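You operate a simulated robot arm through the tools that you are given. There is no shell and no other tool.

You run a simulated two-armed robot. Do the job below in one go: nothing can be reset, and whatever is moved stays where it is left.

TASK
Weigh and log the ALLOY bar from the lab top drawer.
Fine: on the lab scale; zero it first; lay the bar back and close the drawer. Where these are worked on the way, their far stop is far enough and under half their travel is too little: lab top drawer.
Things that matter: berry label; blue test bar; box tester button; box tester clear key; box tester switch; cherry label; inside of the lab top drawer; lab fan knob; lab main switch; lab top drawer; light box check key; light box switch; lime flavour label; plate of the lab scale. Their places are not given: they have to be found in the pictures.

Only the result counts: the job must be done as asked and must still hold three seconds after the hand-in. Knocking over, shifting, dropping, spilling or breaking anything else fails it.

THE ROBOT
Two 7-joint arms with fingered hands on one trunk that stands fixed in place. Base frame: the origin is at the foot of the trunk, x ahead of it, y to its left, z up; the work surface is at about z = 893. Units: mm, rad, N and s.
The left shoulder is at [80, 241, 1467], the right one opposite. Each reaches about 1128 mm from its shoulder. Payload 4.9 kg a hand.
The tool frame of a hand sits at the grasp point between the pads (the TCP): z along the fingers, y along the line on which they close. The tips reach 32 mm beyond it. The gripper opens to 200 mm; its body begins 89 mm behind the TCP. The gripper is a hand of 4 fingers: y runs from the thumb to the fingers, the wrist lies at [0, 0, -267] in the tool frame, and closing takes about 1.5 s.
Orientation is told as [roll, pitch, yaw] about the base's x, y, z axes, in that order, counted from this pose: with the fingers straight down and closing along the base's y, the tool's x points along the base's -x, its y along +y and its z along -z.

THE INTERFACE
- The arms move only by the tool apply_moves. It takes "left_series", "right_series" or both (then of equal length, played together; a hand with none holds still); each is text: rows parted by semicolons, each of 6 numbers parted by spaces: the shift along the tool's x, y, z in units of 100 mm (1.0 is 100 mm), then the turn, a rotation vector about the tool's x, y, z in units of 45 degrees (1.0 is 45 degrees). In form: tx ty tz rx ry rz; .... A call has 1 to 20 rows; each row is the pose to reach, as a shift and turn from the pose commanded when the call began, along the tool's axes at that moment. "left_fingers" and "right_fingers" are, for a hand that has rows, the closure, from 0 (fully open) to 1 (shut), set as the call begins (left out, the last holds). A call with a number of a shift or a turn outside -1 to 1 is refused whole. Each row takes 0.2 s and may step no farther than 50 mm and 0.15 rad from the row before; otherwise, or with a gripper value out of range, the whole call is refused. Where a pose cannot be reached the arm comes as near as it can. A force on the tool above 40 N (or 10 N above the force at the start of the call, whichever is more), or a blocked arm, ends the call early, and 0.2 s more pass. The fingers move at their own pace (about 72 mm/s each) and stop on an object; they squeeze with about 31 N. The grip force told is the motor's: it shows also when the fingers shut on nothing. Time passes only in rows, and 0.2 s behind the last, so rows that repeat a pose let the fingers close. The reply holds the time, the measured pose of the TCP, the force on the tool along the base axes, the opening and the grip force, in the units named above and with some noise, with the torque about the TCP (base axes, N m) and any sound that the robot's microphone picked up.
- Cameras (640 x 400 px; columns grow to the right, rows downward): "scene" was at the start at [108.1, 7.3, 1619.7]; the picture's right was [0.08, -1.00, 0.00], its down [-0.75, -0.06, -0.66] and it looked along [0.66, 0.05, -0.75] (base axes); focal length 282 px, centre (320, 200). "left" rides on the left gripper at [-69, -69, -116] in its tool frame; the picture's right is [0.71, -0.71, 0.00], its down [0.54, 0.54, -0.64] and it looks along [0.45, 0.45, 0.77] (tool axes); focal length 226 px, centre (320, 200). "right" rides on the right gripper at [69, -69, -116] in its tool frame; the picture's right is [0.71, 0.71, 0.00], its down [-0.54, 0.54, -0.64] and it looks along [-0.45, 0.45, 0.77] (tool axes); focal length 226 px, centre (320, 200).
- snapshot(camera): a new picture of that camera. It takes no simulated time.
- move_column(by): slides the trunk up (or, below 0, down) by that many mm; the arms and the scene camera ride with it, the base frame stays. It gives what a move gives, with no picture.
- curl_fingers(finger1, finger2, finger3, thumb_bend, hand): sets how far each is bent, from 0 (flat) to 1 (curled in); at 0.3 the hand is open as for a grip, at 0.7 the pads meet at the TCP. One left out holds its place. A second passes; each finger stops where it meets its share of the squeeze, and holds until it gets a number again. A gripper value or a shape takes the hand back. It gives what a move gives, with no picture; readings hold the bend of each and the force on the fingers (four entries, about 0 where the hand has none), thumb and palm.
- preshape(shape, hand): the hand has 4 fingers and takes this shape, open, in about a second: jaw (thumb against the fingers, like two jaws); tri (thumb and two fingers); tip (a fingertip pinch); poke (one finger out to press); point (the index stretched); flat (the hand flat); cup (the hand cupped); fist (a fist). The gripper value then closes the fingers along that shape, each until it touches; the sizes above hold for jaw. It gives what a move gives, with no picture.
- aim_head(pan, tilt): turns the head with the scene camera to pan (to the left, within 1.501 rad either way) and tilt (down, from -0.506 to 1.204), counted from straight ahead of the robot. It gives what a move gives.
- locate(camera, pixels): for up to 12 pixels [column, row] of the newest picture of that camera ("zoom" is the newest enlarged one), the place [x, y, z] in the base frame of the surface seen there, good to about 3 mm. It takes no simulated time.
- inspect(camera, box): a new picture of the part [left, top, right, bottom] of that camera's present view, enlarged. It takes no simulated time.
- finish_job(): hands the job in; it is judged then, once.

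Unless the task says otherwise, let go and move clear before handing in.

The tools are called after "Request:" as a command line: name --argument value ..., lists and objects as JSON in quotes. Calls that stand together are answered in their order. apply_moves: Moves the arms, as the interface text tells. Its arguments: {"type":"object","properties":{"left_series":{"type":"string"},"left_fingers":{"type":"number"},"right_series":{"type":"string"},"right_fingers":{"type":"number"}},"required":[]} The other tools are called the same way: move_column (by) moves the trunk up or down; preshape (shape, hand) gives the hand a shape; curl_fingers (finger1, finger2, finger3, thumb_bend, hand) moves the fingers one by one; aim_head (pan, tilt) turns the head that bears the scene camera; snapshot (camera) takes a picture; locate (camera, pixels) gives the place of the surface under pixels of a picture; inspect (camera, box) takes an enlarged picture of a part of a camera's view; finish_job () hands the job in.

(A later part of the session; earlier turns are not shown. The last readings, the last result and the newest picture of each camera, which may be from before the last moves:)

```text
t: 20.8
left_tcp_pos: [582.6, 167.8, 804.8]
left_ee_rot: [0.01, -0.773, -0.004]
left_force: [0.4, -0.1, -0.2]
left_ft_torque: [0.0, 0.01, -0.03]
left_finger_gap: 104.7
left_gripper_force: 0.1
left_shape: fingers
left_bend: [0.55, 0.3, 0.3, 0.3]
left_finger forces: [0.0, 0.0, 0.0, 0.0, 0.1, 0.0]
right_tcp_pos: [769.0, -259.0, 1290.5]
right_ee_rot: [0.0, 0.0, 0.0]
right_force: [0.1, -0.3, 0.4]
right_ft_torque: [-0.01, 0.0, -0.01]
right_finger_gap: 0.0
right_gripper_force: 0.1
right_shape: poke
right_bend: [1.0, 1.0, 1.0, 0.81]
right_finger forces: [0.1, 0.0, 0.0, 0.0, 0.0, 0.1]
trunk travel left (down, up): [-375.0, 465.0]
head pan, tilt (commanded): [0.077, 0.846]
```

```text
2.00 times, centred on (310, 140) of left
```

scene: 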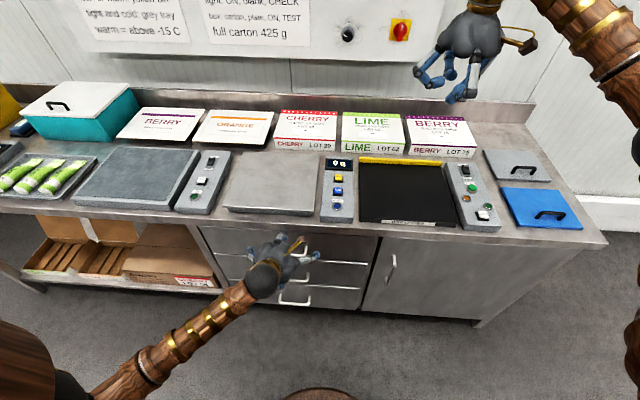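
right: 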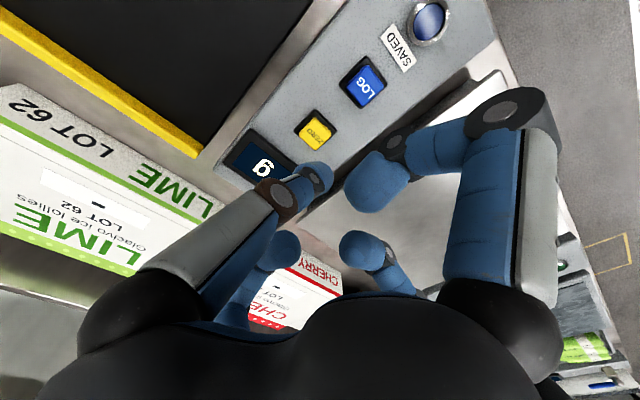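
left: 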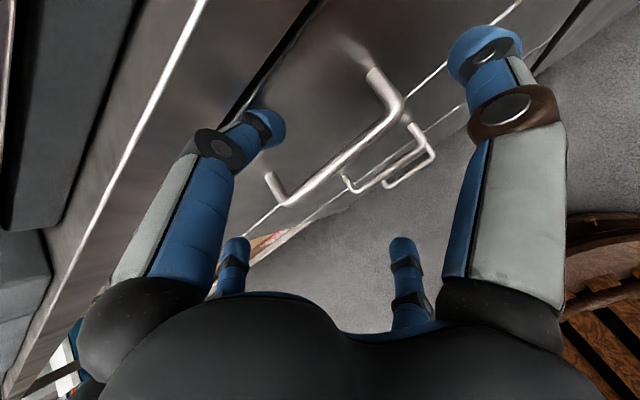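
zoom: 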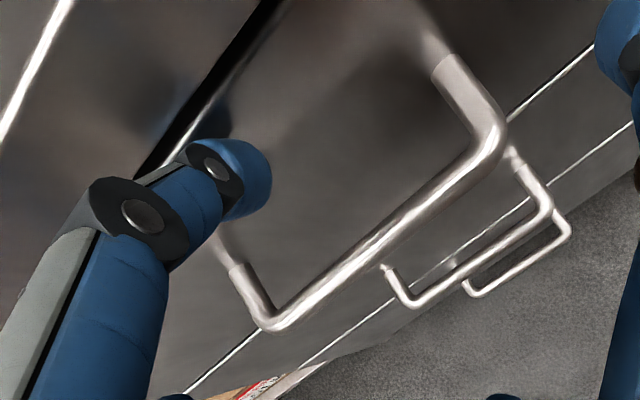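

The finger1 tip centre is near (633,168,812) and the gap runs from x≈620 to 653. I'll nudge +3 mm in x and go straight down 50 mm, then check.

Request:
apply_moves --left_series "0.09 0 0.14 0 0 0; 0.2 0 0.25 0 0 0; 0.33 0 0.38 0 0 0; 0.33 0 0.38 0 0 0"

Request:
inspect --camera "left" --box '[180, 40, 440, 240]'

Request:
inspect --camera "scene" --box '[220, 200, 360, 320]'

```text
t: 21.8
left_tcp_pos: [586.5, 169.9, 756.3]
left_ee_rot: [0.009, -0.773, -0.004]
left_force: [1.3, -0.2, 0.0]
left_ft_torque: [-0.01, -0.01, -0.03]
left_finger_gap: 104.7
left_gripper_force: 0.1
left_shape: fingers
left_bend: [0.55, 0.3, 0.3, 0.3]
left_finger forces: [0.0, 0.1, 0.0, 0.1, 0.0, 0.1]
right_tcp_pos: [770.5, -258.4, 1289.8]
right_ee_rot: [0.001, 0.001, 0.002]
right_force: [0.0, 0.3, 0.4]
right_ft_torque: [0.0, -0.03, 0.01]
right_finger_gap: 0.1
right_gripper_force: 0.0
right_shape: poke
right_bend: [1.0, 1.0, 1.0, 0.81]
right_finger forces: [0.0, 0.0, 0.1, 0.0, 0.0, 0.1]
trunk travel left (down, up): [-375.0, 465.0]
head pan, tilt (commanded): [0.077, 0.846]
```

```text
2.00 times, centred on (310, 140) of left
```

zoom: 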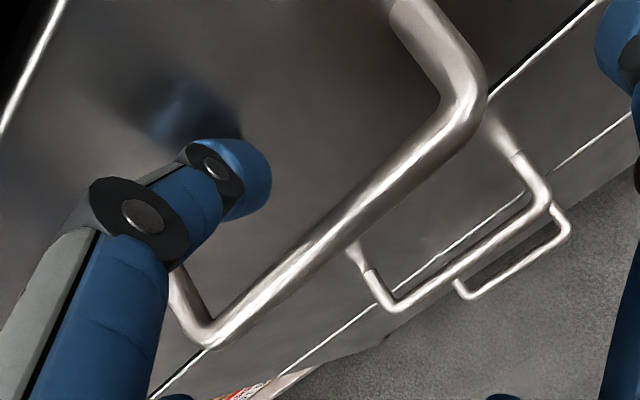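

```text
3.33 times, centred on (290, 260) of scene
```

zoom: 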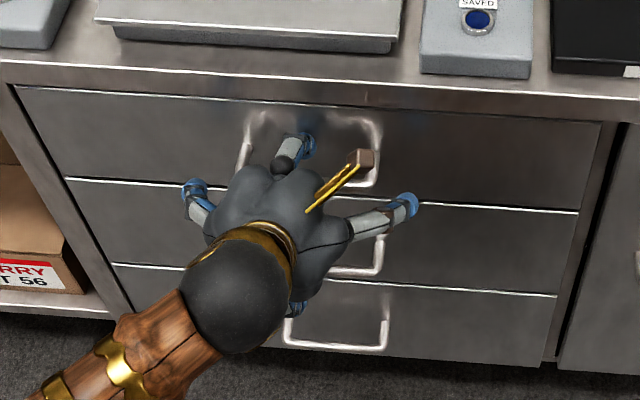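

The finger hangs behind the bar and clear of the front. I'll go down another 35 mm.

Request:
apply_moves --left_series "0.08 0 0.08 0 0 0; 0.16 0 0.17 0 0 0; 0.24 0 0.25 0 0 0; 0.24 0 0.25 0 0 0"

Request:
inspect --camera "left" --box '[180, 40, 440, 240]'

Request:
inspect --camera "scene" --box '[220, 200, 360, 320]'

```text
t: 22.8
left_tcp_pos: [584.0, 170.4, 720.7]
left_ee_rot: [0.011, -0.772, -0.004]
left_force: [0.4, 0.5, 0.1]
left_ft_torque: [0.0, 0.01, -0.01]
left_finger_gap: 105.0
left_gripper_force: 0.1
left_shape: fingers
left_bend: [0.55, 0.3, 0.3, 0.3]
left_finger forces: [0.0, 0.0, 0.1, 0.0, 0.1, 0.0]
right_tcp_pos: [769.0, -259.8, 1291.2]
right_ee_rot: [0.001, -0.001, 0.0]
right_force: [-0.5, 0.2, -0.2]
right_ft_torque: [-0.03, 0.03, 0.03]
right_finger_gap: 0.0
right_gripper_force: 0.1
right_shape: poke
right_bend: [1.0, 1.0, 1.0, 0.81]
right_finger forces: [0.0, 0.0, 0.0, 0.0, 0.1, 0.1]
trunk travel left (down, up): [-375.0, 465.0]
head pan, tilt (commanded): [0.077, 0.846]
```

```text
2.00 times, centred on (310, 140) of left
```

zoom: 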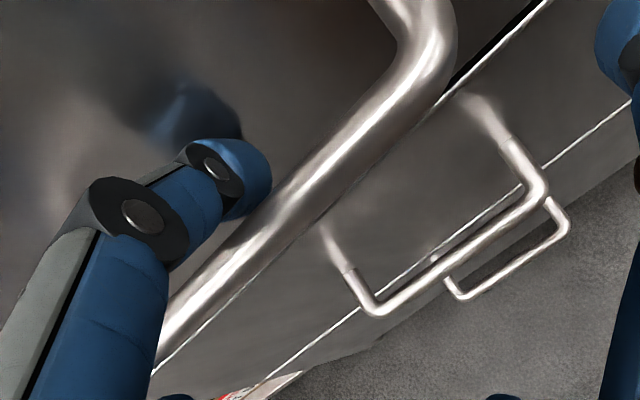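

```text
3.33 times, centred on (290, 260) of scene
```

zoom: 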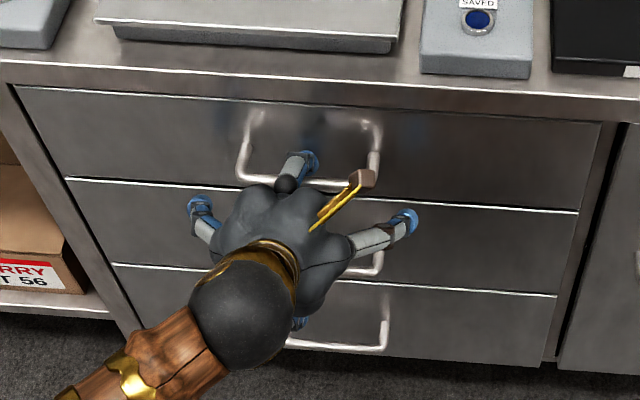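

finger1 is hooked behind the bar with no contact force yet. I'll curl finger1 tighter and bring finger3 up from the front to pinch the bar.

Request:
curl_fingers --hand "left" --finger1 0.68 --finger3 0.7

Request:
inspect --camera "left" --box '[180, 40, 440, 240]'

Request:
inspect --camera "scene" --box '[220, 200, 360, 320]'

```text
t: 23.8
left_tcp_pos: [585.1, 170.2, 721.2]
left_ee_rot: [0.009, -0.773, -0.002]
left_force: [-0.8, 0.3, 0.3]
left_ft_torque: [-0.01, -0.03, -0.02]
left_finger_gap: 95.5
left_gripper_force: 0.6
left_shape: fingers
left_bend: [0.69, 0.3, 0.7, 0.3]
left_finger forces: [1.0, 0.0, 0.0, 0.0, 0.0, 0.1]
right_tcp_pos: [769.6, -259.9, 1290.4]
right_ee_rot: [-0.002, -0.001, 0.0]
right_force: [-0.2, 0.6, 1.1]
right_ft_torque: [0.03, 0.03, -0.03]
right_finger_gap: 0.0
right_gripper_force: 0.0
right_shape: poke
right_bend: [1.0, 1.0, 1.0, 0.81]
right_finger forces: [0.1, 0.0, 0.0, 0.0, 0.1, 0.1]
trunk travel left (down, up): [-375.0, 465.0]
head pan, tilt (commanded): [0.077, 0.846]
```

```text
2.00 times, centred on (310, 140) of left
```

zoom: 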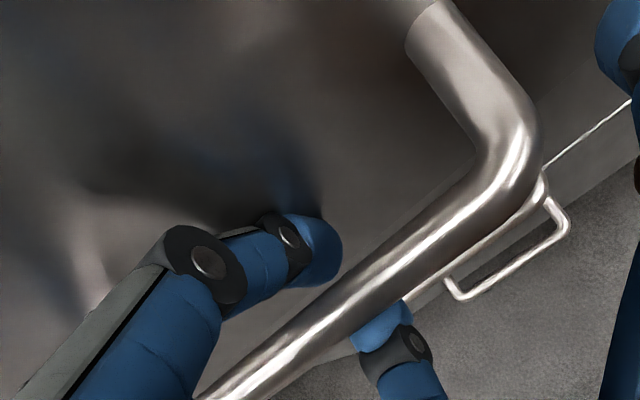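

```text
3.33 times, centred on (290, 260) of scene
```

zoom: 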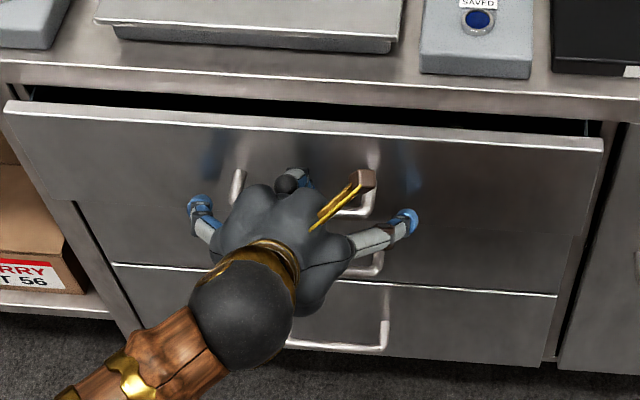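

The drawer slid open a little as finger1 curled, and the bar is now between finger1 and finger3. I'll pull straight back 90 mm.

Request:
apply_moves --left_series "0.15 0 -0.15 0 0 0; 0.3 0 -0.3 0 0 0; 0.46 0 -0.45 0 0 0; 0.64 0 -0.63 0 0 0; 0.64 0 -0.63 0 0 0"

Request:
snapshot --camera "scene"

Request:
inspect --camera "left" --box '[180, 40, 440, 240]'

```text
t: 25.0
left_tcp_pos: [494.1, 169.9, 721.4]
left_ee_rot: [0.01, -0.774, -0.002]
left_force: [-0.2, 0.7, 0.5]
left_ft_torque: [0.0, 0.02, 0.0]
left_finger_gap: 95.4
left_gripper_force: 0.2
left_shape: fingers
left_bend: [0.68, 0.3, 0.7, 0.3]
left_finger forces: [0.4, 0.0, 0.0, 0.1, 0.1, 0.1]
right_tcp_pos: [769.0, -259.2, 1291.3]
right_ee_rot: [-0.001, 0.001, 0.001]
right_force: [0.2, 0.1, -0.3]
right_ft_torque: [0.04, -0.04, 0.0]
right_finger_gap: 0.2
right_gripper_force: 0.2
right_shape: poke
right_bend: [1.0, 1.0, 1.0, 0.81]
right_finger forces: [0.0, 0.1, 0.1, 0.1, 0.1, 0.0]
trunk travel left (down, up): [-375.0, 465.0]
head pan, tilt (commanded): [0.077, 0.846]
```

```text
taken
```

scene: 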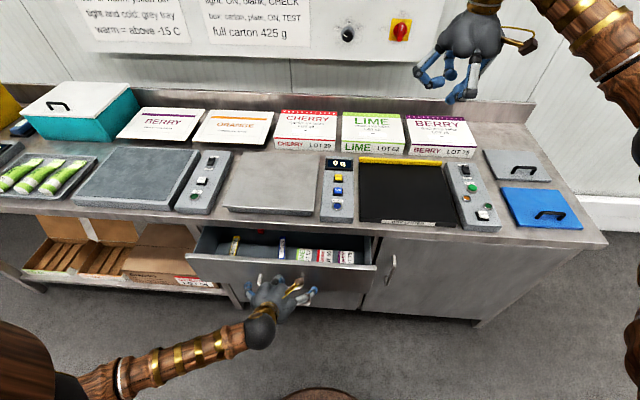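

```text
2.00 times, centred on (310, 140) of left
```

zoom: 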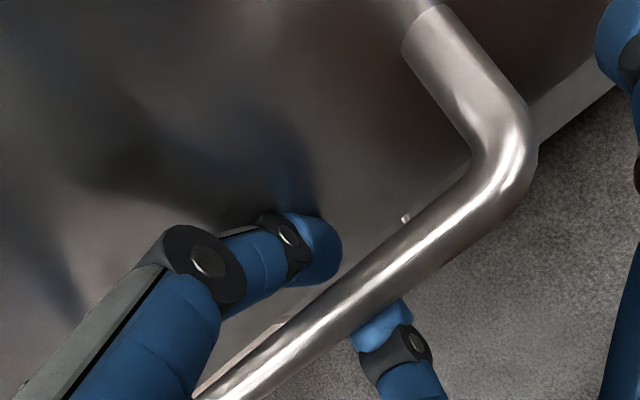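

The drawer follows easily and bars are visible inside near (234,244), (281,249) and (303–345,255). I'll keep pulling.

Request:
apply_moves --left_series "0.15 0 -0.15 0 0 0; 0.3 0 -0.3 0 0 0; 0.46 0 -0.45 0 0 0; 0.64 0 -0.63 0 0 0; 0.64 0 -0.63 0 0 0"

Request:
snapshot --camera "scene"

Request:
inspect --camera "left" --box '[180, 40, 440, 240]'

```text
t: 26.2
left_tcp_pos: [480.8, 155.9, 739.6]
left_ee_rot: [0.011, -0.771, -0.007]
left_force: [1.7, 0.4, -0.9]
left_ft_torque: [0.0, 0.04, -0.01]
left_finger_gap: 95.9
left_gripper_force: 0.5
left_shape: fingers
left_bend: [0.68, 0.3, 0.7, 0.3]
left_finger forces: [0.9, 0.0, 0.0, 0.1, 0.0, 0.1]
left hand out of reach, approached as far as the arm can: row 1, 2, 3, 4, 5
right_tcp_pos: [769.4, -258.4, 1291.7]
right_ee_rot: [0.001, 0.002, 0.001]
right_force: [0.3, -0.1, 0.5]
right_ft_torque: [0.03, -0.01, 0.03]
right_finger_gap: 0.0
right_gripper_force: 0.1
right_shape: poke
right_bend: [1.0, 1.0, 1.0, 0.81]
right_finger forces: [0.0, 0.1, 0.0, 0.1, 0.0, 0.1]
trunk travel left (down, up): [-375.0, 465.0]
head pan, tilt (commanded): [0.077, 0.846]
```

```text
taken
```

scene: 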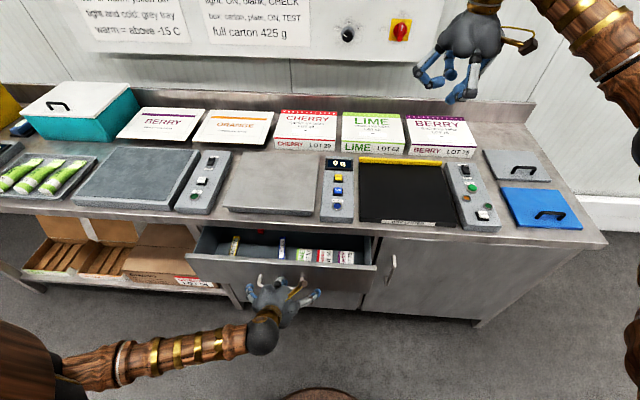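

```text
2.00 times, centred on (310, 140) of left
```

zoom: 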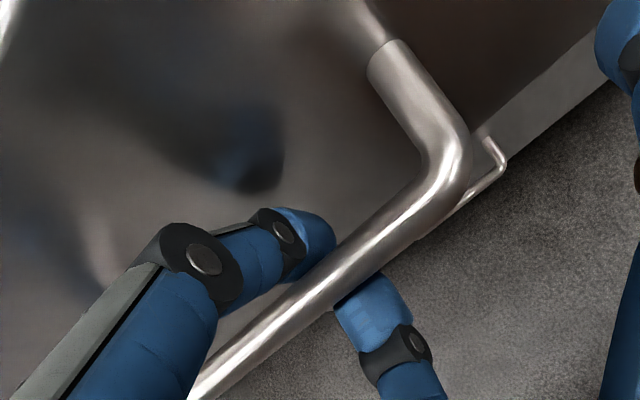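

The arm has reached its fold limit with this tilt. I'll check where the drawer front and contents are now.

Request:
locate --camera "scene" --pixels '[[220, 258], [330, 265], [240, 256], [340, 262], [234, 240], [281, 245], [281, 257], [303, 254], [345, 257], [260, 250], [290, 238], [326, 255]]'

Request:
inspect --camera "scene" --box '[190, 220, 390, 300]'

```text
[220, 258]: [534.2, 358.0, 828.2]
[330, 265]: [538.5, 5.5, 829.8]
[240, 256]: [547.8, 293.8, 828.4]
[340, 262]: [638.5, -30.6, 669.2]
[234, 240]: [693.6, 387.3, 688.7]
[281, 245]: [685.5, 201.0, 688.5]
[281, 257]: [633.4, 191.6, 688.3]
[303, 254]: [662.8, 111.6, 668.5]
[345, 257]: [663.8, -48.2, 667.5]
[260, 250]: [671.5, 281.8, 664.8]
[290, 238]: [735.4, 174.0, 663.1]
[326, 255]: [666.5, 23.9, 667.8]
```

```text
3.20 times, centred on (290, 260) of scene
```

zoom: 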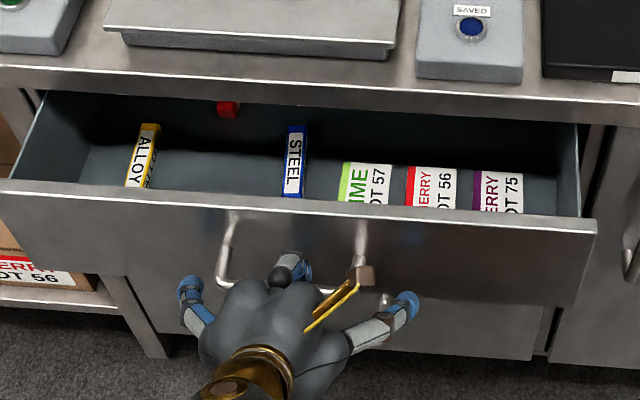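

I can read the bars: ALLOY is the yellow one (y≈387) and STEEL is the blue one (y≈197). The drawer front is at x≈534 with its top at z≈829. I'll let go of the handle, lift clear, and then hook the panel's inner top edge with an upright hand to pull farther.

Request:
curl_fingers --hand "left" --finger1 0.65 --finger3 0.3

Request:
apply_moves --left_series "-0.14 0 -0.14 0 0 0; -0.28 0 -0.29 0 0 0; -0.42 0 -0.43 0 0 0; -0.56 0 -0.57 0 0 0; -0.7 0 -0.72 0 0 0"

Request:
inspect --camera "left" --box '[180, 40, 440, 240]'

Request:
snapshot --camera "scene"

```text
t: 27.2
left_tcp_pos: [479.9, 157.5, 738.8]
left_ee_rot: [0.011, -0.773, -0.006]
left_force: [-1.0, 0.7, -0.7]
left_ft_torque: [0.0, 0.0, -0.06]
left_finger_gap: 96.6
left_gripper_force: 0.0
left_shape: fingers
left_bend: [0.65, 0.3, 0.3, 0.3]
left_finger forces: [0.0, 0.0, 0.0, 0.0, 0.0, 0.0]
right_tcp_pos: [769.1, -259.2, 1291.3]
right_ee_rot: [0.002, 0.0, -0.001]
right_force: [-0.4, 0.2, 0.0]
right_ft_torque: [0.0, 0.0, 0.01]
right_finger_gap: 0.0
right_gripper_force: 0.1
right_shape: poke
right_bend: [1.0, 1.0, 1.0, 0.81]
right_finger forces: [0.1, 0.0, 0.0, 0.0, 0.1, 0.1]
trunk travel left (down, up): [-375.0, 465.0]
head pan, tilt (commanded): [0.077, 0.846]
```

```text
t: 28.4
left_tcp_pos: [479.0, 158.5, 845.1]
left_ee_rot: [0.009, -0.774, -0.006]
left_force: [-0.1, -0.3, -0.2]
left_ft_torque: [-0.04, 0.01, 0.0]
left_finger_gap: 96.8
left_gripper_force: 0.0
left_shape: fingers
left_bend: [0.65, 0.3, 0.3, 0.3]
left_finger forces: [0.1, 0.1, 0.0, 0.0, 0.0, 0.0]
right_tcp_pos: [769.0, -260.0, 1291.4]
right_ee_rot: [-0.001, 0.001, 0.0]
right_force: [-0.3, 0.4, 0.0]
right_ft_torque: [0.02, 0.0, 0.01]
right_finger_gap: 0.0
right_gripper_force: 0.1
right_shape: poke
right_bend: [1.0, 1.0, 1.0, 0.81]
right_finger forces: [0.0, 0.0, 0.0, 0.1, 0.0, 0.0]
trunk travel left (down, up): [-375.0, 465.0]
head pan, tilt (commanded): [0.077, 0.846]
```

```text
2.00 times, centred on (310, 140) of left
```

zoom: 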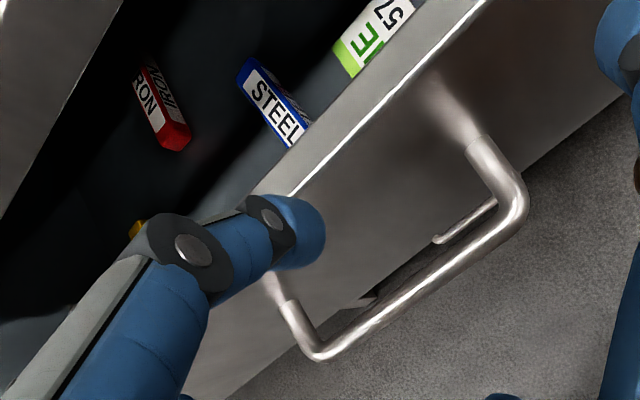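

```text
taken
```

scene: 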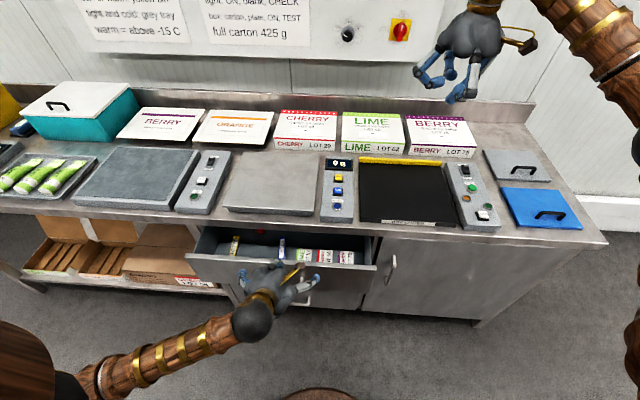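

The hand is clear of the handle; I also see a third red IRON bar. I'll raise the hand and turn it upright, curling all digits but finger1.

Request:
apply_moves --left_series "-0.1 0 -0.1 0 0.163 0; -0.21 0 -0.21 0 0.327 0; -0.32 0 -0.32 0 0.49 0; -0.42 0 -0.42 0 0.653 0; -0.53 0 -0.53 0 0.817 0; -0.63 0 -0.64 0 0.98 0"

Request:
curl_fingers --hand "left" --finger1 0.5 --finger2 1.0 --finger3 1.0 --thumb_bend 1.0

Request:
snapshot --camera "left"

Request:
snapshot --camera "scene"

```text
t: 29.8
left_tcp_pos: [479.5, 159.8, 932.2]
left_ee_rot: [0.006, -0.002, 0.002]
left_force: [-0.3, -0.7, 0.4]
left_ft_torque: [0.0, -0.04, -0.04]
left_finger_gap: 96.9
left_gripper_force: 0.1
left_shape: fingers
left_bend: [0.65, 0.3, 0.3, 0.3]
left_finger forces: [0.0, 0.0, 0.0, 0.0, 0.1, 0.1]
right_tcp_pos: [770.5, -259.3, 1290.5]
right_ee_rot: [0.0, 0.002, 0.001]
right_force: [0.0, 0.4, -0.2]
right_ft_torque: [-0.01, 0.03, -0.01]
right_finger_gap: 0.1
right_gripper_force: 0.1
right_shape: poke
right_bend: [1.0, 1.0, 1.0, 0.81]
right_finger forces: [0.1, 0.0, 0.0, 0.0, 0.0, 0.0]
trunk travel left (down, up): [-375.0, 465.0]
head pan, tilt (commanded): [0.077, 0.846]
```

```text
t: 30.8
left_tcp_pos: [479.7, 160.5, 932.2]
left_ee_rot: [0.008, -0.004, 0.001]
left_force: [0.9, -0.7, 0.0]
left_ft_torque: [0.0, 0.02, -0.02]
left_finger_gap: 52.3
left_gripper_force: 0.0
left_shape: fingers
left_bend: [0.5, 0.95, 0.89, 0.89]
left_finger forces: [0.0, 0.1, 0.0, 0.0, 0.0, 0.0]
right_tcp_pos: [769.3, -258.0, 1292.0]
right_ee_rot: [0.001, 0.003, 0.0]
right_force: [-0.1, 0.3, 0.4]
right_ft_torque: [-0.02, -0.02, -0.02]
right_finger_gap: 0.1
right_gripper_force: 0.0
right_shape: poke
right_bend: [1.0, 1.0, 1.0, 0.81]
right_finger forces: [0.1, 0.1, 0.0, 0.1, 0.0, 0.0]
trunk travel left (down, up): [-375.0, 465.0]
head pan, tilt (commanded): [0.077, 0.846]
```

```text
taken
```

left: 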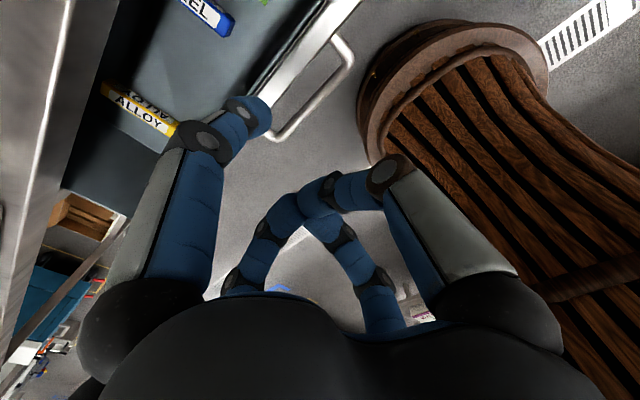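

```text
taken
```

scene: 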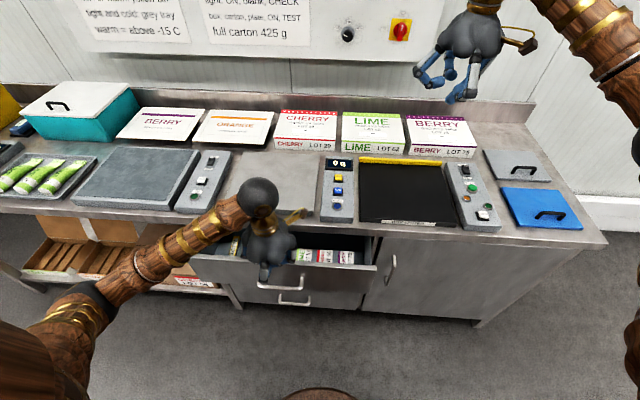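

The hand is upright with finger1 out. I'll locate its tip (262,118) and the panel's rim seen near (320,40)–(270,100).

Request:
locate --camera "left" --pixels '[[262, 118], [268, 125], [255, 100], [270, 112], [330, 30], [318, 28], [300, 75], [340, 60], [345, 15], [125, 105], [175, 125], [230, 20]]'

Request:
inspect --camera "left" --box '[60, 0, 380, 200]'

```text
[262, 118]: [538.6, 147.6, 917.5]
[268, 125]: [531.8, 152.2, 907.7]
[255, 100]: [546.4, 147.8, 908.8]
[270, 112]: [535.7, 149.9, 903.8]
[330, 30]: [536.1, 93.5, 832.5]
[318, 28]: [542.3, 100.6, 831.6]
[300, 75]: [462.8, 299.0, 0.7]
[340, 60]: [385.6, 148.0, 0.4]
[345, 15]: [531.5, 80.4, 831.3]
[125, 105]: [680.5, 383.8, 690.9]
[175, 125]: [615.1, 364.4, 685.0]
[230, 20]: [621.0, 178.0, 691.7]
```

```text
2.00 times, centred on (220, 100) of left
```

zoom: 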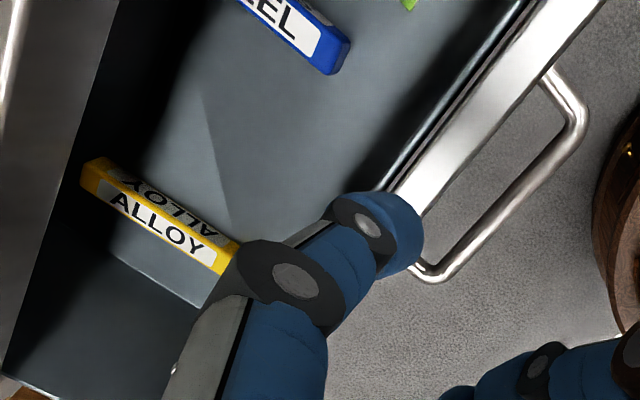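

The finger1 tip centre is near x=538 and the panel rim spans x 531–548 at z≈832. I'll open the other digits, move 28 mm forward and go down 100 mm so finger1 dips inside behind the panel.

Request:
curl_fingers --hand "left" --finger2 0.3 --finger3 0.3 --thumb_bend 0.3

Request:
apply_moves --left_series "-0.28 0 0 0 0 0; -0.29 0 0.33 0 0 0; -0.29 0 0.66 0 0 0; -0.29 0 0.98 0 0 0; -0.29 0 0.98 0 0 0"

Request:
inspect --camera "left" --box '[60, 0, 380, 200]'

Request:
inspect --camera "scene" --box '[180, 160, 400, 310]'

```text
t: 31.8
left_tcp_pos: [479.7, 159.9, 932.5]
left_ee_rot: [0.008, -0.004, 0.002]
left_force: [1.8, 0.1, 0.2]
left_ft_torque: [0.01, 0.05, 0.03]
left_finger_gap: 109.9
left_gripper_force: 0.0
left_shape: fingers
left_bend: [0.5, 0.3, 0.3, 0.3]
left_finger forces: [0.0, 0.1, 0.0, 0.0, 0.0, 0.0]
right_tcp_pos: [769.7, -258.6, 1291.0]
right_ee_rot: [0.001, 0.001, -0.001]
right_force: [0.1, 0.2, -0.1]
right_ft_torque: [0.01, 0.01, -0.03]
right_finger_gap: 0.0
right_gripper_force: 0.1
right_shape: poke
right_bend: [1.0, 1.0, 1.0, 0.81]
right_finger forces: [0.0, 0.1, 0.0, 0.0, 0.1, 0.1]
trunk travel left (down, up): [-375.0, 465.0]
head pan, tilt (commanded): [0.077, 0.846]
```

```text
t: 33.0
left_tcp_pos: [510.3, 159.6, 835.5]
left_ee_rot: [0.008, -0.003, 0.002]
left_force: [0.9, 0.5, -0.1]
left_ft_torque: [-0.05, 0.01, -0.02]
left_finger_gap: 110.2
left_gripper_force: 0.1
left_shape: fingers
left_bend: [0.5, 0.3, 0.3, 0.3]
left_finger forces: [0.0, 0.0, 0.0, 0.0, 0.1, 0.0]
right_tcp_pos: [769.6, -258.8, 1291.7]
right_ee_rot: [0.001, 0.0, 0.0]
right_force: [1.0, 1.0, 0.5]
right_ft_torque: [0.0, -0.01, 0.01]
right_finger_gap: 0.0
right_gripper_force: 0.1
right_shape: poke
right_bend: [1.0, 1.0, 1.0, 0.81]
right_finger forces: [0.1, 0.0, 0.0, 0.0, 0.0, 0.1]
trunk travel left (down, up): [-375.0, 465.0]
head pan, tilt (commanded): [0.077, 0.846]
```

```text
2.00 times, centred on (220, 100) of left
```

zoom: 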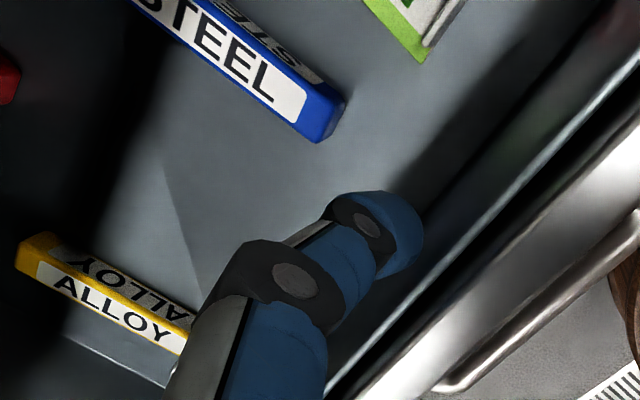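

```text
2.67 times, centred on (290, 235) of scene
```

zoom: 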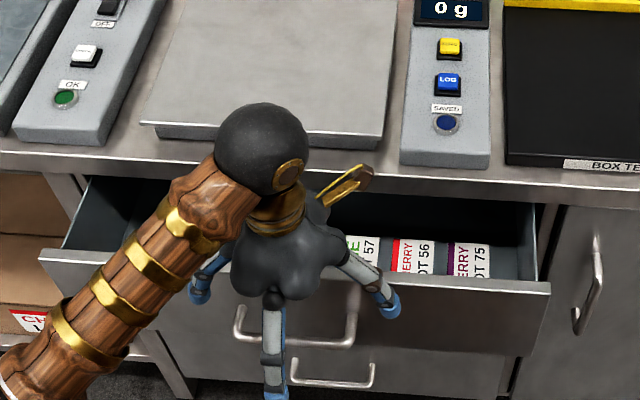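

finger1 is inside, behind the panel. I'll pull back 95 mm at a time while watching the forces.

Request:
apply_moves --left_series "0.15 0 0 0 0 0; 0.35 0 0 0 0 0; 0.55 0 0 0 0 0; 0.75 0 0 0 0 0; 0.95 0 0 0 0 0; 0.95 0 0 0 0 0"

Request:
snapshot --camera "scene"

Request:
inspect --camera "left" --box '[60, 0, 380, 200]'

```text
t: 34.4
left_tcp_pos: [418.0, 159.0, 835.0]
left_ee_rot: [0.006, -0.003, 0.002]
left_force: [0.2, 0.5, 0.5]
left_ft_torque: [-0.01, 0.03, -0.01]
left_finger_gap: 110.4
left_gripper_force: 0.1
left_shape: fingers
left_bend: [0.5, 0.3, 0.3, 0.3]
left_finger forces: [0.0, 0.0, 0.0, 0.0, 0.0, 0.1]
right_tcp_pos: [769.7, -259.3, 1291.3]
right_ee_rot: [0.001, 0.001, 0.001]
right_force: [0.1, -0.2, 0.0]
right_ft_torque: [0.01, 0.01, -0.03]
right_finger_gap: 0.2
right_gripper_force: 0.0
right_shape: poke
right_bend: [1.0, 1.0, 1.0, 0.81]
right_finger forces: [0.0, 0.0, 0.1, 0.0, 0.0, 0.1]
trunk travel left (down, up): [-375.0, 465.0]
head pan, tilt (commanded): [0.077, 0.846]
```

```text
taken
```

scene: 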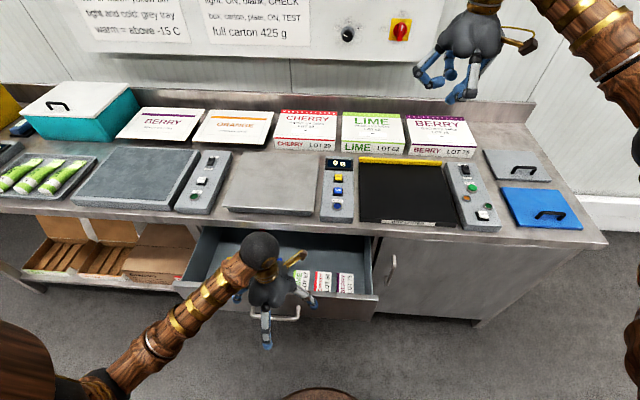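

```text
2.00 times, centred on (220, 100) of left
```

zoom: 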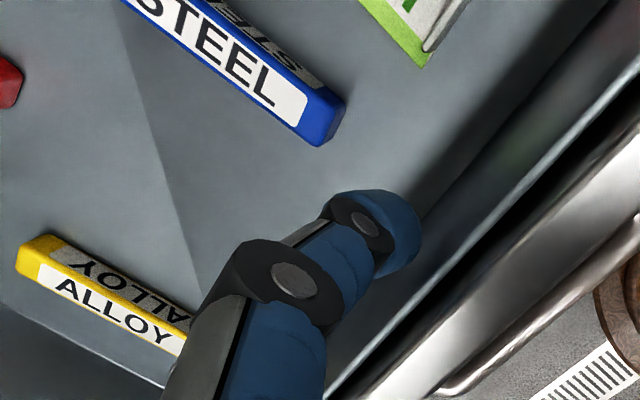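

It follows well, and the front is now at x≈440. One more pull.

Request:
apply_moves --left_series "0.15 0 0 0 0 0; 0.35 0 0 0 0 0; 0.55 0 0 0 0 0; 0.75 0 0 0 0 0; 0.95 0 0 0 0 0; 0.95 0 0 0 0 0"

Request:
snapshot --camera "scene"

Request:
inspect --camera "left" --box '[60, 0, 380, 200]'

```text
t: 35.8
left_tcp_pos: [318.9, 160.0, 834.2]
left_ee_rot: [0.007, -0.003, 0.002]
left_force: [-0.7, -0.5, -0.1]
left_ft_torque: [0.01, -0.02, -0.01]
left_finger_gap: 110.5
left_gripper_force: 0.0
left_shape: fingers
left_bend: [0.5, 0.3, 0.3, 0.3]
left_finger forces: [0.0, 0.0, 0.0, 0.0, 0.1, 0.0]
right_tcp_pos: [770.5, -258.3, 1290.4]
right_ee_rot: [-0.001, -0.001, 0.0]
right_force: [-0.3, -0.1, 0.7]
right_ft_torque: [0.03, 0.0, 0.01]
right_finger_gap: 0.0
right_gripper_force: 0.0
right_shape: poke
right_bend: [1.0, 1.0, 1.0, 0.81]
right_finger forces: [0.0, 0.1, 0.1, 0.0, 0.0, 0.0]
trunk travel left (down, up): [-375.0, 465.0]
head pan, tilt (commanded): [0.077, 0.846]
```

```text
taken
```

scene: 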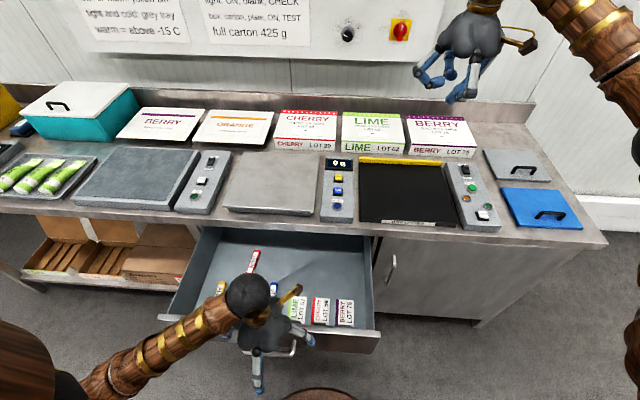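

```text
2.00 times, centred on (220, 100) of left
```

zoom: 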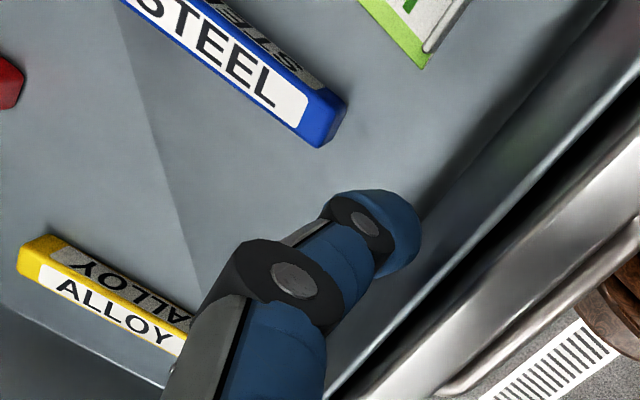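

The drawer is now open roughly 310 mm, and the ALLOY bar is well clear of the worktop edge. I'll lift finger1 out and raise the hand to view the inside.

Request:
apply_moves --left_series "0 0 -0.3 0 0 0; 0 0 -0.6 0 0 0; 0 0 -0.95 0 0 0"

Request:
apply_moves --left_series "-0.2 0 -0.3 0 0 0; -0.4 0 -0.6 0 0 0; -0.6 0 -0.95 0 0 0; -0.6 0 -0.95 0 0 0"

Request:
snapshot --camera "scene"

Request:
snapshot --camera "left"

```text
t: 36.6
left_tcp_pos: [343.4, 149.1, 915.6]
left_ee_rot: [0.007, 0.001, 0.003]
left_force: [-0.1, 0.0, 0.2]
left_ft_torque: [0.04, 0.02, -0.03]
left_finger_gap: 110.6
left_gripper_force: 0.2
left_shape: fingers
left_bend: [0.5, 0.3, 0.3, 0.3]
left_finger forces: [0.0, 0.0, 0.0, 0.0, 0.0, 0.1]
left hand out of reach, approached as far as the arm can: row 2, 3
right_tcp_pos: [770.9, -259.5, 1290.8]
right_ee_rot: [-0.001, 0.003, 0.0]
right_force: [0.7, -0.1, -0.8]
right_ft_torque: [0.01, 0.04, -0.03]
right_finger_gap: 0.5
right_gripper_force: 0.1
right_shape: poke
right_bend: [1.0, 1.0, 1.0, 0.81]
right_finger forces: [0.1, 0.0, 0.0, 0.0, 0.0, 0.1]
trunk travel left (down, up): [-375.0, 465.0]
head pan, tilt (commanded): [0.077, 0.846]
```

```text
t: 37.6
left_tcp_pos: [406.9, 156.0, 1002.2]
left_ee_rot: [0.002, -0.004, -0.002]
left_force: [-0.4, -0.3, 1.1]
left_ft_torque: [0.0, 0.04, 0.0]
left_finger_gap: 110.7
left_gripper_force: 0.1
left_shape: fingers
left_bend: [0.5, 0.3, 0.3, 0.3]
left_finger forces: [0.0, 0.0, 0.0, 0.1, 0.1, 0.1]
left hand out of reach, approached as far as the arm can: row 3, 4
right_tcp_pos: [769.2, -258.3, 1291.0]
right_ee_rot: [0.0, 0.001, 0.0]
right_force: [-0.2, 0.3, -0.8]
right_ft_torque: [0.01, -0.01, 0.01]
right_finger_gap: 0.1
right_gripper_force: 0.0
right_shape: poke
right_bend: [1.0, 1.0, 1.0, 0.81]
right_finger forces: [0.1, 0.1, 0.1, 0.0, 0.1, 0.0]
trunk travel left (down, up): [-375.0, 465.0]
head pan, tilt (commanded): [0.077, 0.846]
```

```text
taken
```

scene: 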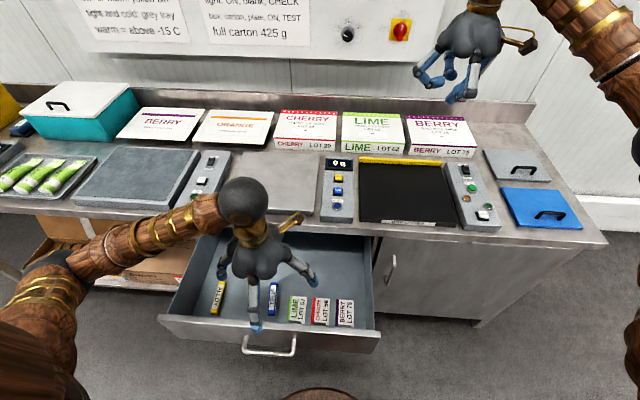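

```text
taken
```

left: 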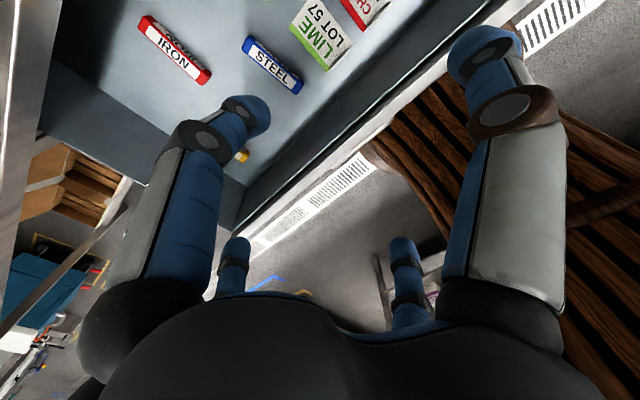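

I can see ALLOY at (217,297) in the drawer. I'll zoom in and locate its ends and the drawer's walls.

Request:
inspect --camera "scene" --box '[150, 225, 390, 355]'

Request:
inspect --camera "scene" --box '[190, 265, 250, 325]'

```text
2.67 times, centred on (270, 290) of scene
```

zoom: 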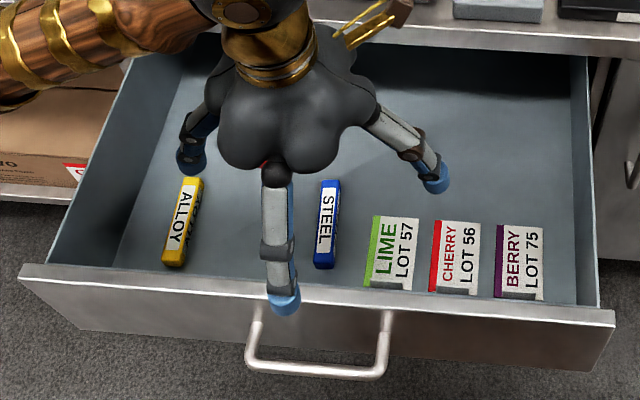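

```text
6.67 times, centred on (220, 295) of scene
```

zoom: 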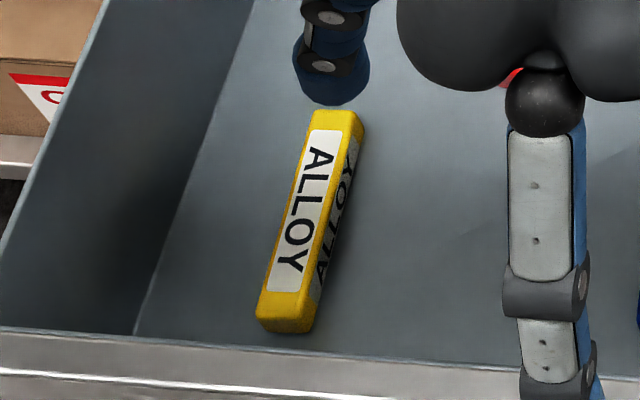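

Request:
locate --camera "zoom" --pixels '[[338, 118], [313, 118], [355, 118], [308, 200], [338, 190], [310, 215], [262, 300], [300, 305], [282, 310], [285, 325], [250, 250], [150, 300]]'

Request:
locate --camera "scene" --pixels '[[165, 320], [375, 336], [168, 315], [185, 310], [180, 290], [360, 328], [268, 352], [294, 350], [243, 348], [275, 300], [230, 290], [205, 320]]'

```text
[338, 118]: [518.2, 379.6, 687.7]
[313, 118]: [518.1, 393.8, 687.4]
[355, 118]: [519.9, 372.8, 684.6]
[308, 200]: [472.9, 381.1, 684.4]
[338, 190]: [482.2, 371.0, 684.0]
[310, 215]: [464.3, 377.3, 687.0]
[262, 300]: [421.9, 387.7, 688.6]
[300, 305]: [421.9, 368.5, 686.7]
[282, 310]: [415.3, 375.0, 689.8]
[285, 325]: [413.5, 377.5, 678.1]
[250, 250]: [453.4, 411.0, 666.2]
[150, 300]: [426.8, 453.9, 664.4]
```

```text
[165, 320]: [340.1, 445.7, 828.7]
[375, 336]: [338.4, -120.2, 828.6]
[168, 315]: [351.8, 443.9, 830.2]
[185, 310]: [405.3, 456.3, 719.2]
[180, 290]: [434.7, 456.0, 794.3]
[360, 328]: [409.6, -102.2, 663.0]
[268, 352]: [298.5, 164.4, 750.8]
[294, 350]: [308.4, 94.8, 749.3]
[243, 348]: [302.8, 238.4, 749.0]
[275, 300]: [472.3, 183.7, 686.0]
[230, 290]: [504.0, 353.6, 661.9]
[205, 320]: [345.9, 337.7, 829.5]
```

The drawer is open 313 mm. The ALLOY bar lies from (413,377.5) to (521,384), top z≈688, on a floor at z≈664, with the side wall at y≈456. I'll grip it by its two ends with finger1 and finger3, leaning the palm away from the wall, so first I shape the hand and carry it over.

Request:
curl_fingers --hand "left" --finger1 0.4 --finger2 1.0 --finger3 0.4 --thumb_bend 1.0

Request:
apply_moves --left_series "-0.15 0.24 0.05 -0.139 0 0; -0.3 0.48 0.1 -0.278 0 0; -0.45 0.72 0.15 -0.417 0 0; -0.6 0.95 0.2 -0.556 0 0; -0.6 0.95 0.2 -0.556 0 0"

Request:
apply_moves --left_series "0 0.22 0.28 0 0.01 -0.022; 0 0.44 0.57 0 0.02 -0.044; 0 0.65 0.85 0 0.031 -0.066; 0 0.65 0.85 0 0.031 -0.066"

Request:
snapshot --camera "scene"

Request:
snapshot --camera "left"

```text
t: 38.6
left_tcp_pos: [407.3, 156.4, 1001.9]
left_ee_rot: [0.003, -0.003, -0.001]
left_force: [-0.5, 0.3, 0.5]
left_ft_torque: [-0.01, -0.01, -0.01]
left_finger_gap: 98.4
left_gripper_force: 0.1
left_shape: fingers
left_bend: [0.4, 0.98, 0.4, 1.0]
left_finger forces: [0.0, 0.0, 0.0, 0.0, 0.0, 0.1]
right_tcp_pos: [770.2, -259.4, 1291.4]
right_ee_rot: [0.0, -0.001, 0.003]
right_force: [-0.8, -0.2, 0.0]
right_ft_torque: [0.0, -0.01, 0.01]
right_finger_gap: 0.0
right_gripper_force: 0.1
right_shape: poke
right_bend: [1.0, 1.0, 1.0, 0.81]
right_finger forces: [0.0, 0.0, 0.1, 0.0, 0.0, 0.0]
trunk travel left (down, up): [-375.0, 465.0]
head pan, tilt (commanded): [0.077, 0.846]
```

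```text
t: 39.8
left_tcp_pos: [472.6, 257.6, 982.6]
left_ee_rot: [0.439, -0.003, -0.002]
left_force: [-0.4, 0.3, -0.2]
left_ft_torque: [0.01, 0.01, 0.0]
left_finger_gap: 98.0
left_gripper_force: 0.1
left_shape: fingers
left_bend: [0.4, 0.98, 0.4, 1.0]
left_finger forces: [0.1, 0.0, 0.0, 0.0, 0.1, 0.0]
left hand out of reach, approached as far as the arm can: row 1, 2, 3, 4, 5
right_tcp_pos: [769.4, -258.0, 1291.5]
right_ee_rot: [0.001, 0.0, 0.0]
right_force: [0.3, -0.5, 0.0]
right_ft_torque: [-0.01, -0.04, 0.01]
right_finger_gap: 0.0
right_gripper_force: 0.0
right_shape: poke
right_bend: [1.0, 1.0, 1.0, 0.81]
right_finger forces: [0.0, 0.1, 0.1, 0.1, 0.0, 0.1]
trunk travel left (down, up): [-375.0, 465.0]
head pan, tilt (commanded): [0.077, 0.846]
```

```text
t: 40.8
left_tcp_pos: [469.9, 352.0, 935.6]
left_ee_rot: [0.441, -0.004, 0.059]
left_force: [0.6, -0.4, 0.0]
left_ft_torque: [0.02, -0.01, 0.0]
left_finger_gap: 98.5
left_gripper_force: 0.1
left_shape: fingers
left_bend: [0.4, 0.98, 0.4, 1.0]
left_finger forces: [0.1, 0.1, 0.0, 0.0, 0.0, 0.1]
right_tcp_pos: [770.5, -259.4, 1291.2]
right_ee_rot: [-0.001, 0.001, 0.0]
right_force: [0.9, -0.2, 0.7]
right_ft_torque: [0.01, 0.03, 0.01]
right_finger_gap: 0.0
right_gripper_force: 0.0
right_shape: poke
right_bend: [1.0, 1.0, 1.0, 0.81]
right_finger forces: [0.0, 0.0, 0.0, 0.1, 0.0, 0.0]
trunk travel left (down, up): [-375.0, 465.0]
head pan, tilt (commanded): [0.077, 0.846]
```

```text
taken
```

scene: 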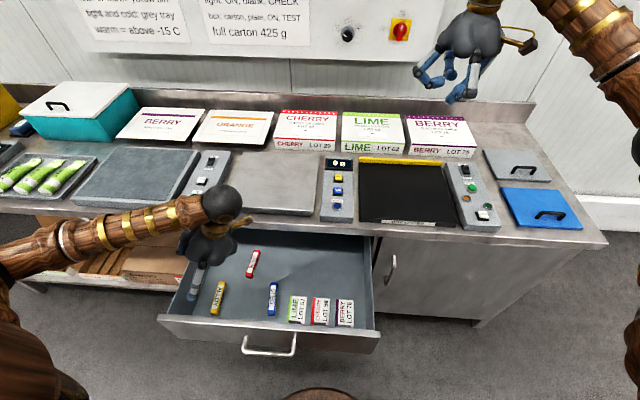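

```text
taken
```

left: 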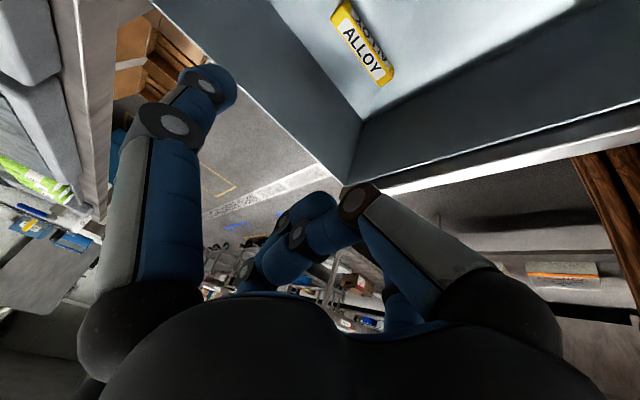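

The hand hangs tilted left of centre and the left camera sees ALLOY at (362,45). I'll refine the bar's ends and the finger1 tip from this view.

Request:
inspect --camera "left" --box '[280, 0, 440, 110]'

Request:
locate --camera "left" --pixels '[[215, 75], [230, 95], [205, 105], [195, 75], [385, 80], [340, 10], [362, 45], [350, 150], [400, 190], [300, 100]]'

Request:
inspect --camera "scene" --box '[150, 180, 270, 330]'

```text
3.64 times, centred on (360, 55) of left
```

zoom: 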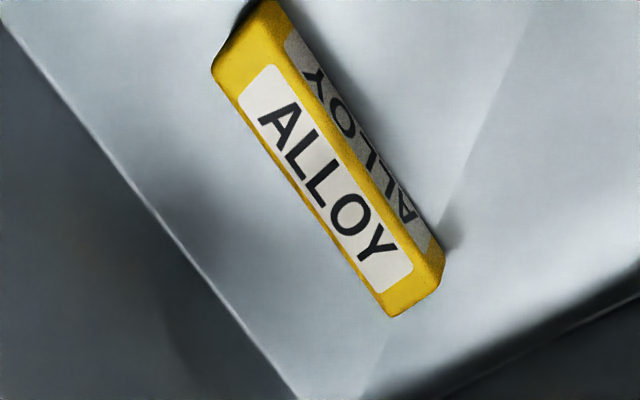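

```text
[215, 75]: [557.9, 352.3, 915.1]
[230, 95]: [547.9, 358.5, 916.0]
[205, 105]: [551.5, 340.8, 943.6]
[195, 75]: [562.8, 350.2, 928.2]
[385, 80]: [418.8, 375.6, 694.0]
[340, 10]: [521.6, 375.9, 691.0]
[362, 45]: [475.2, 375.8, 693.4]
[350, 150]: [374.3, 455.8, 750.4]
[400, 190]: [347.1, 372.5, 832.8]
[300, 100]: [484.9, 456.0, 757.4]
```

```text
2.67 times, centred on (210, 255) of scene
```

zoom: 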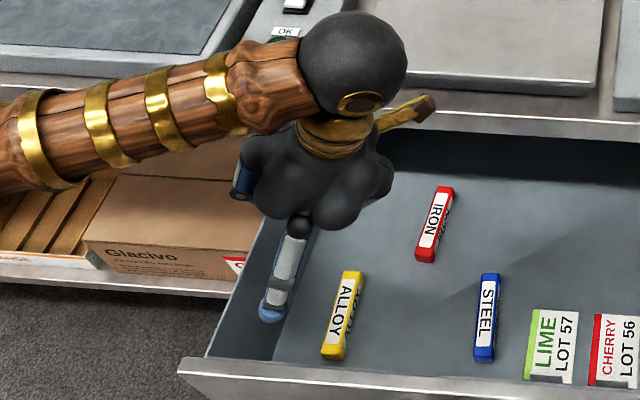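

Request:
inspect --camera "left" --box '[280, 0, 440, 110]'

Request:
locate --camera "zoom" --pixels '[[222, 68], [262, 12], [275, 75], [330, 150], [395, 305], [430, 285], [405, 250], [340, 240], [240, 40], [412, 298], [310, 180], [345, 165]]'

```text
3.64 times, centred on (360, 55) of left
```

zoom: 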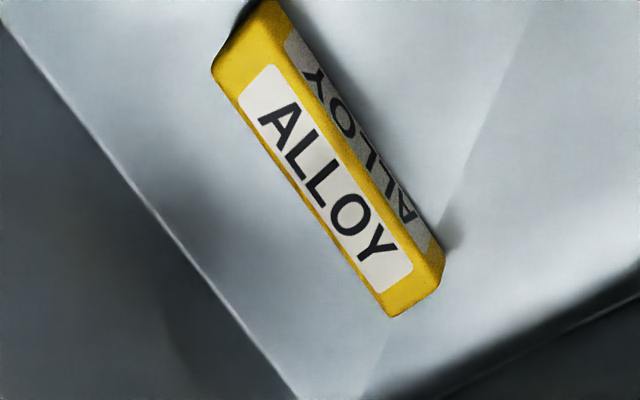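

```text
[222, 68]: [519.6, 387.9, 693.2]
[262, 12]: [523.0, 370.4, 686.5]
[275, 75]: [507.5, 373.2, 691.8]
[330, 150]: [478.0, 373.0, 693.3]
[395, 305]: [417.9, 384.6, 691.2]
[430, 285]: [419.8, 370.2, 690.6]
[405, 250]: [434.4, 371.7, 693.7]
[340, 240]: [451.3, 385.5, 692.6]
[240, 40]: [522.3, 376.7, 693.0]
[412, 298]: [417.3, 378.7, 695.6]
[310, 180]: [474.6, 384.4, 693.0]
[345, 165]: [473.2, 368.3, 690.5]
```

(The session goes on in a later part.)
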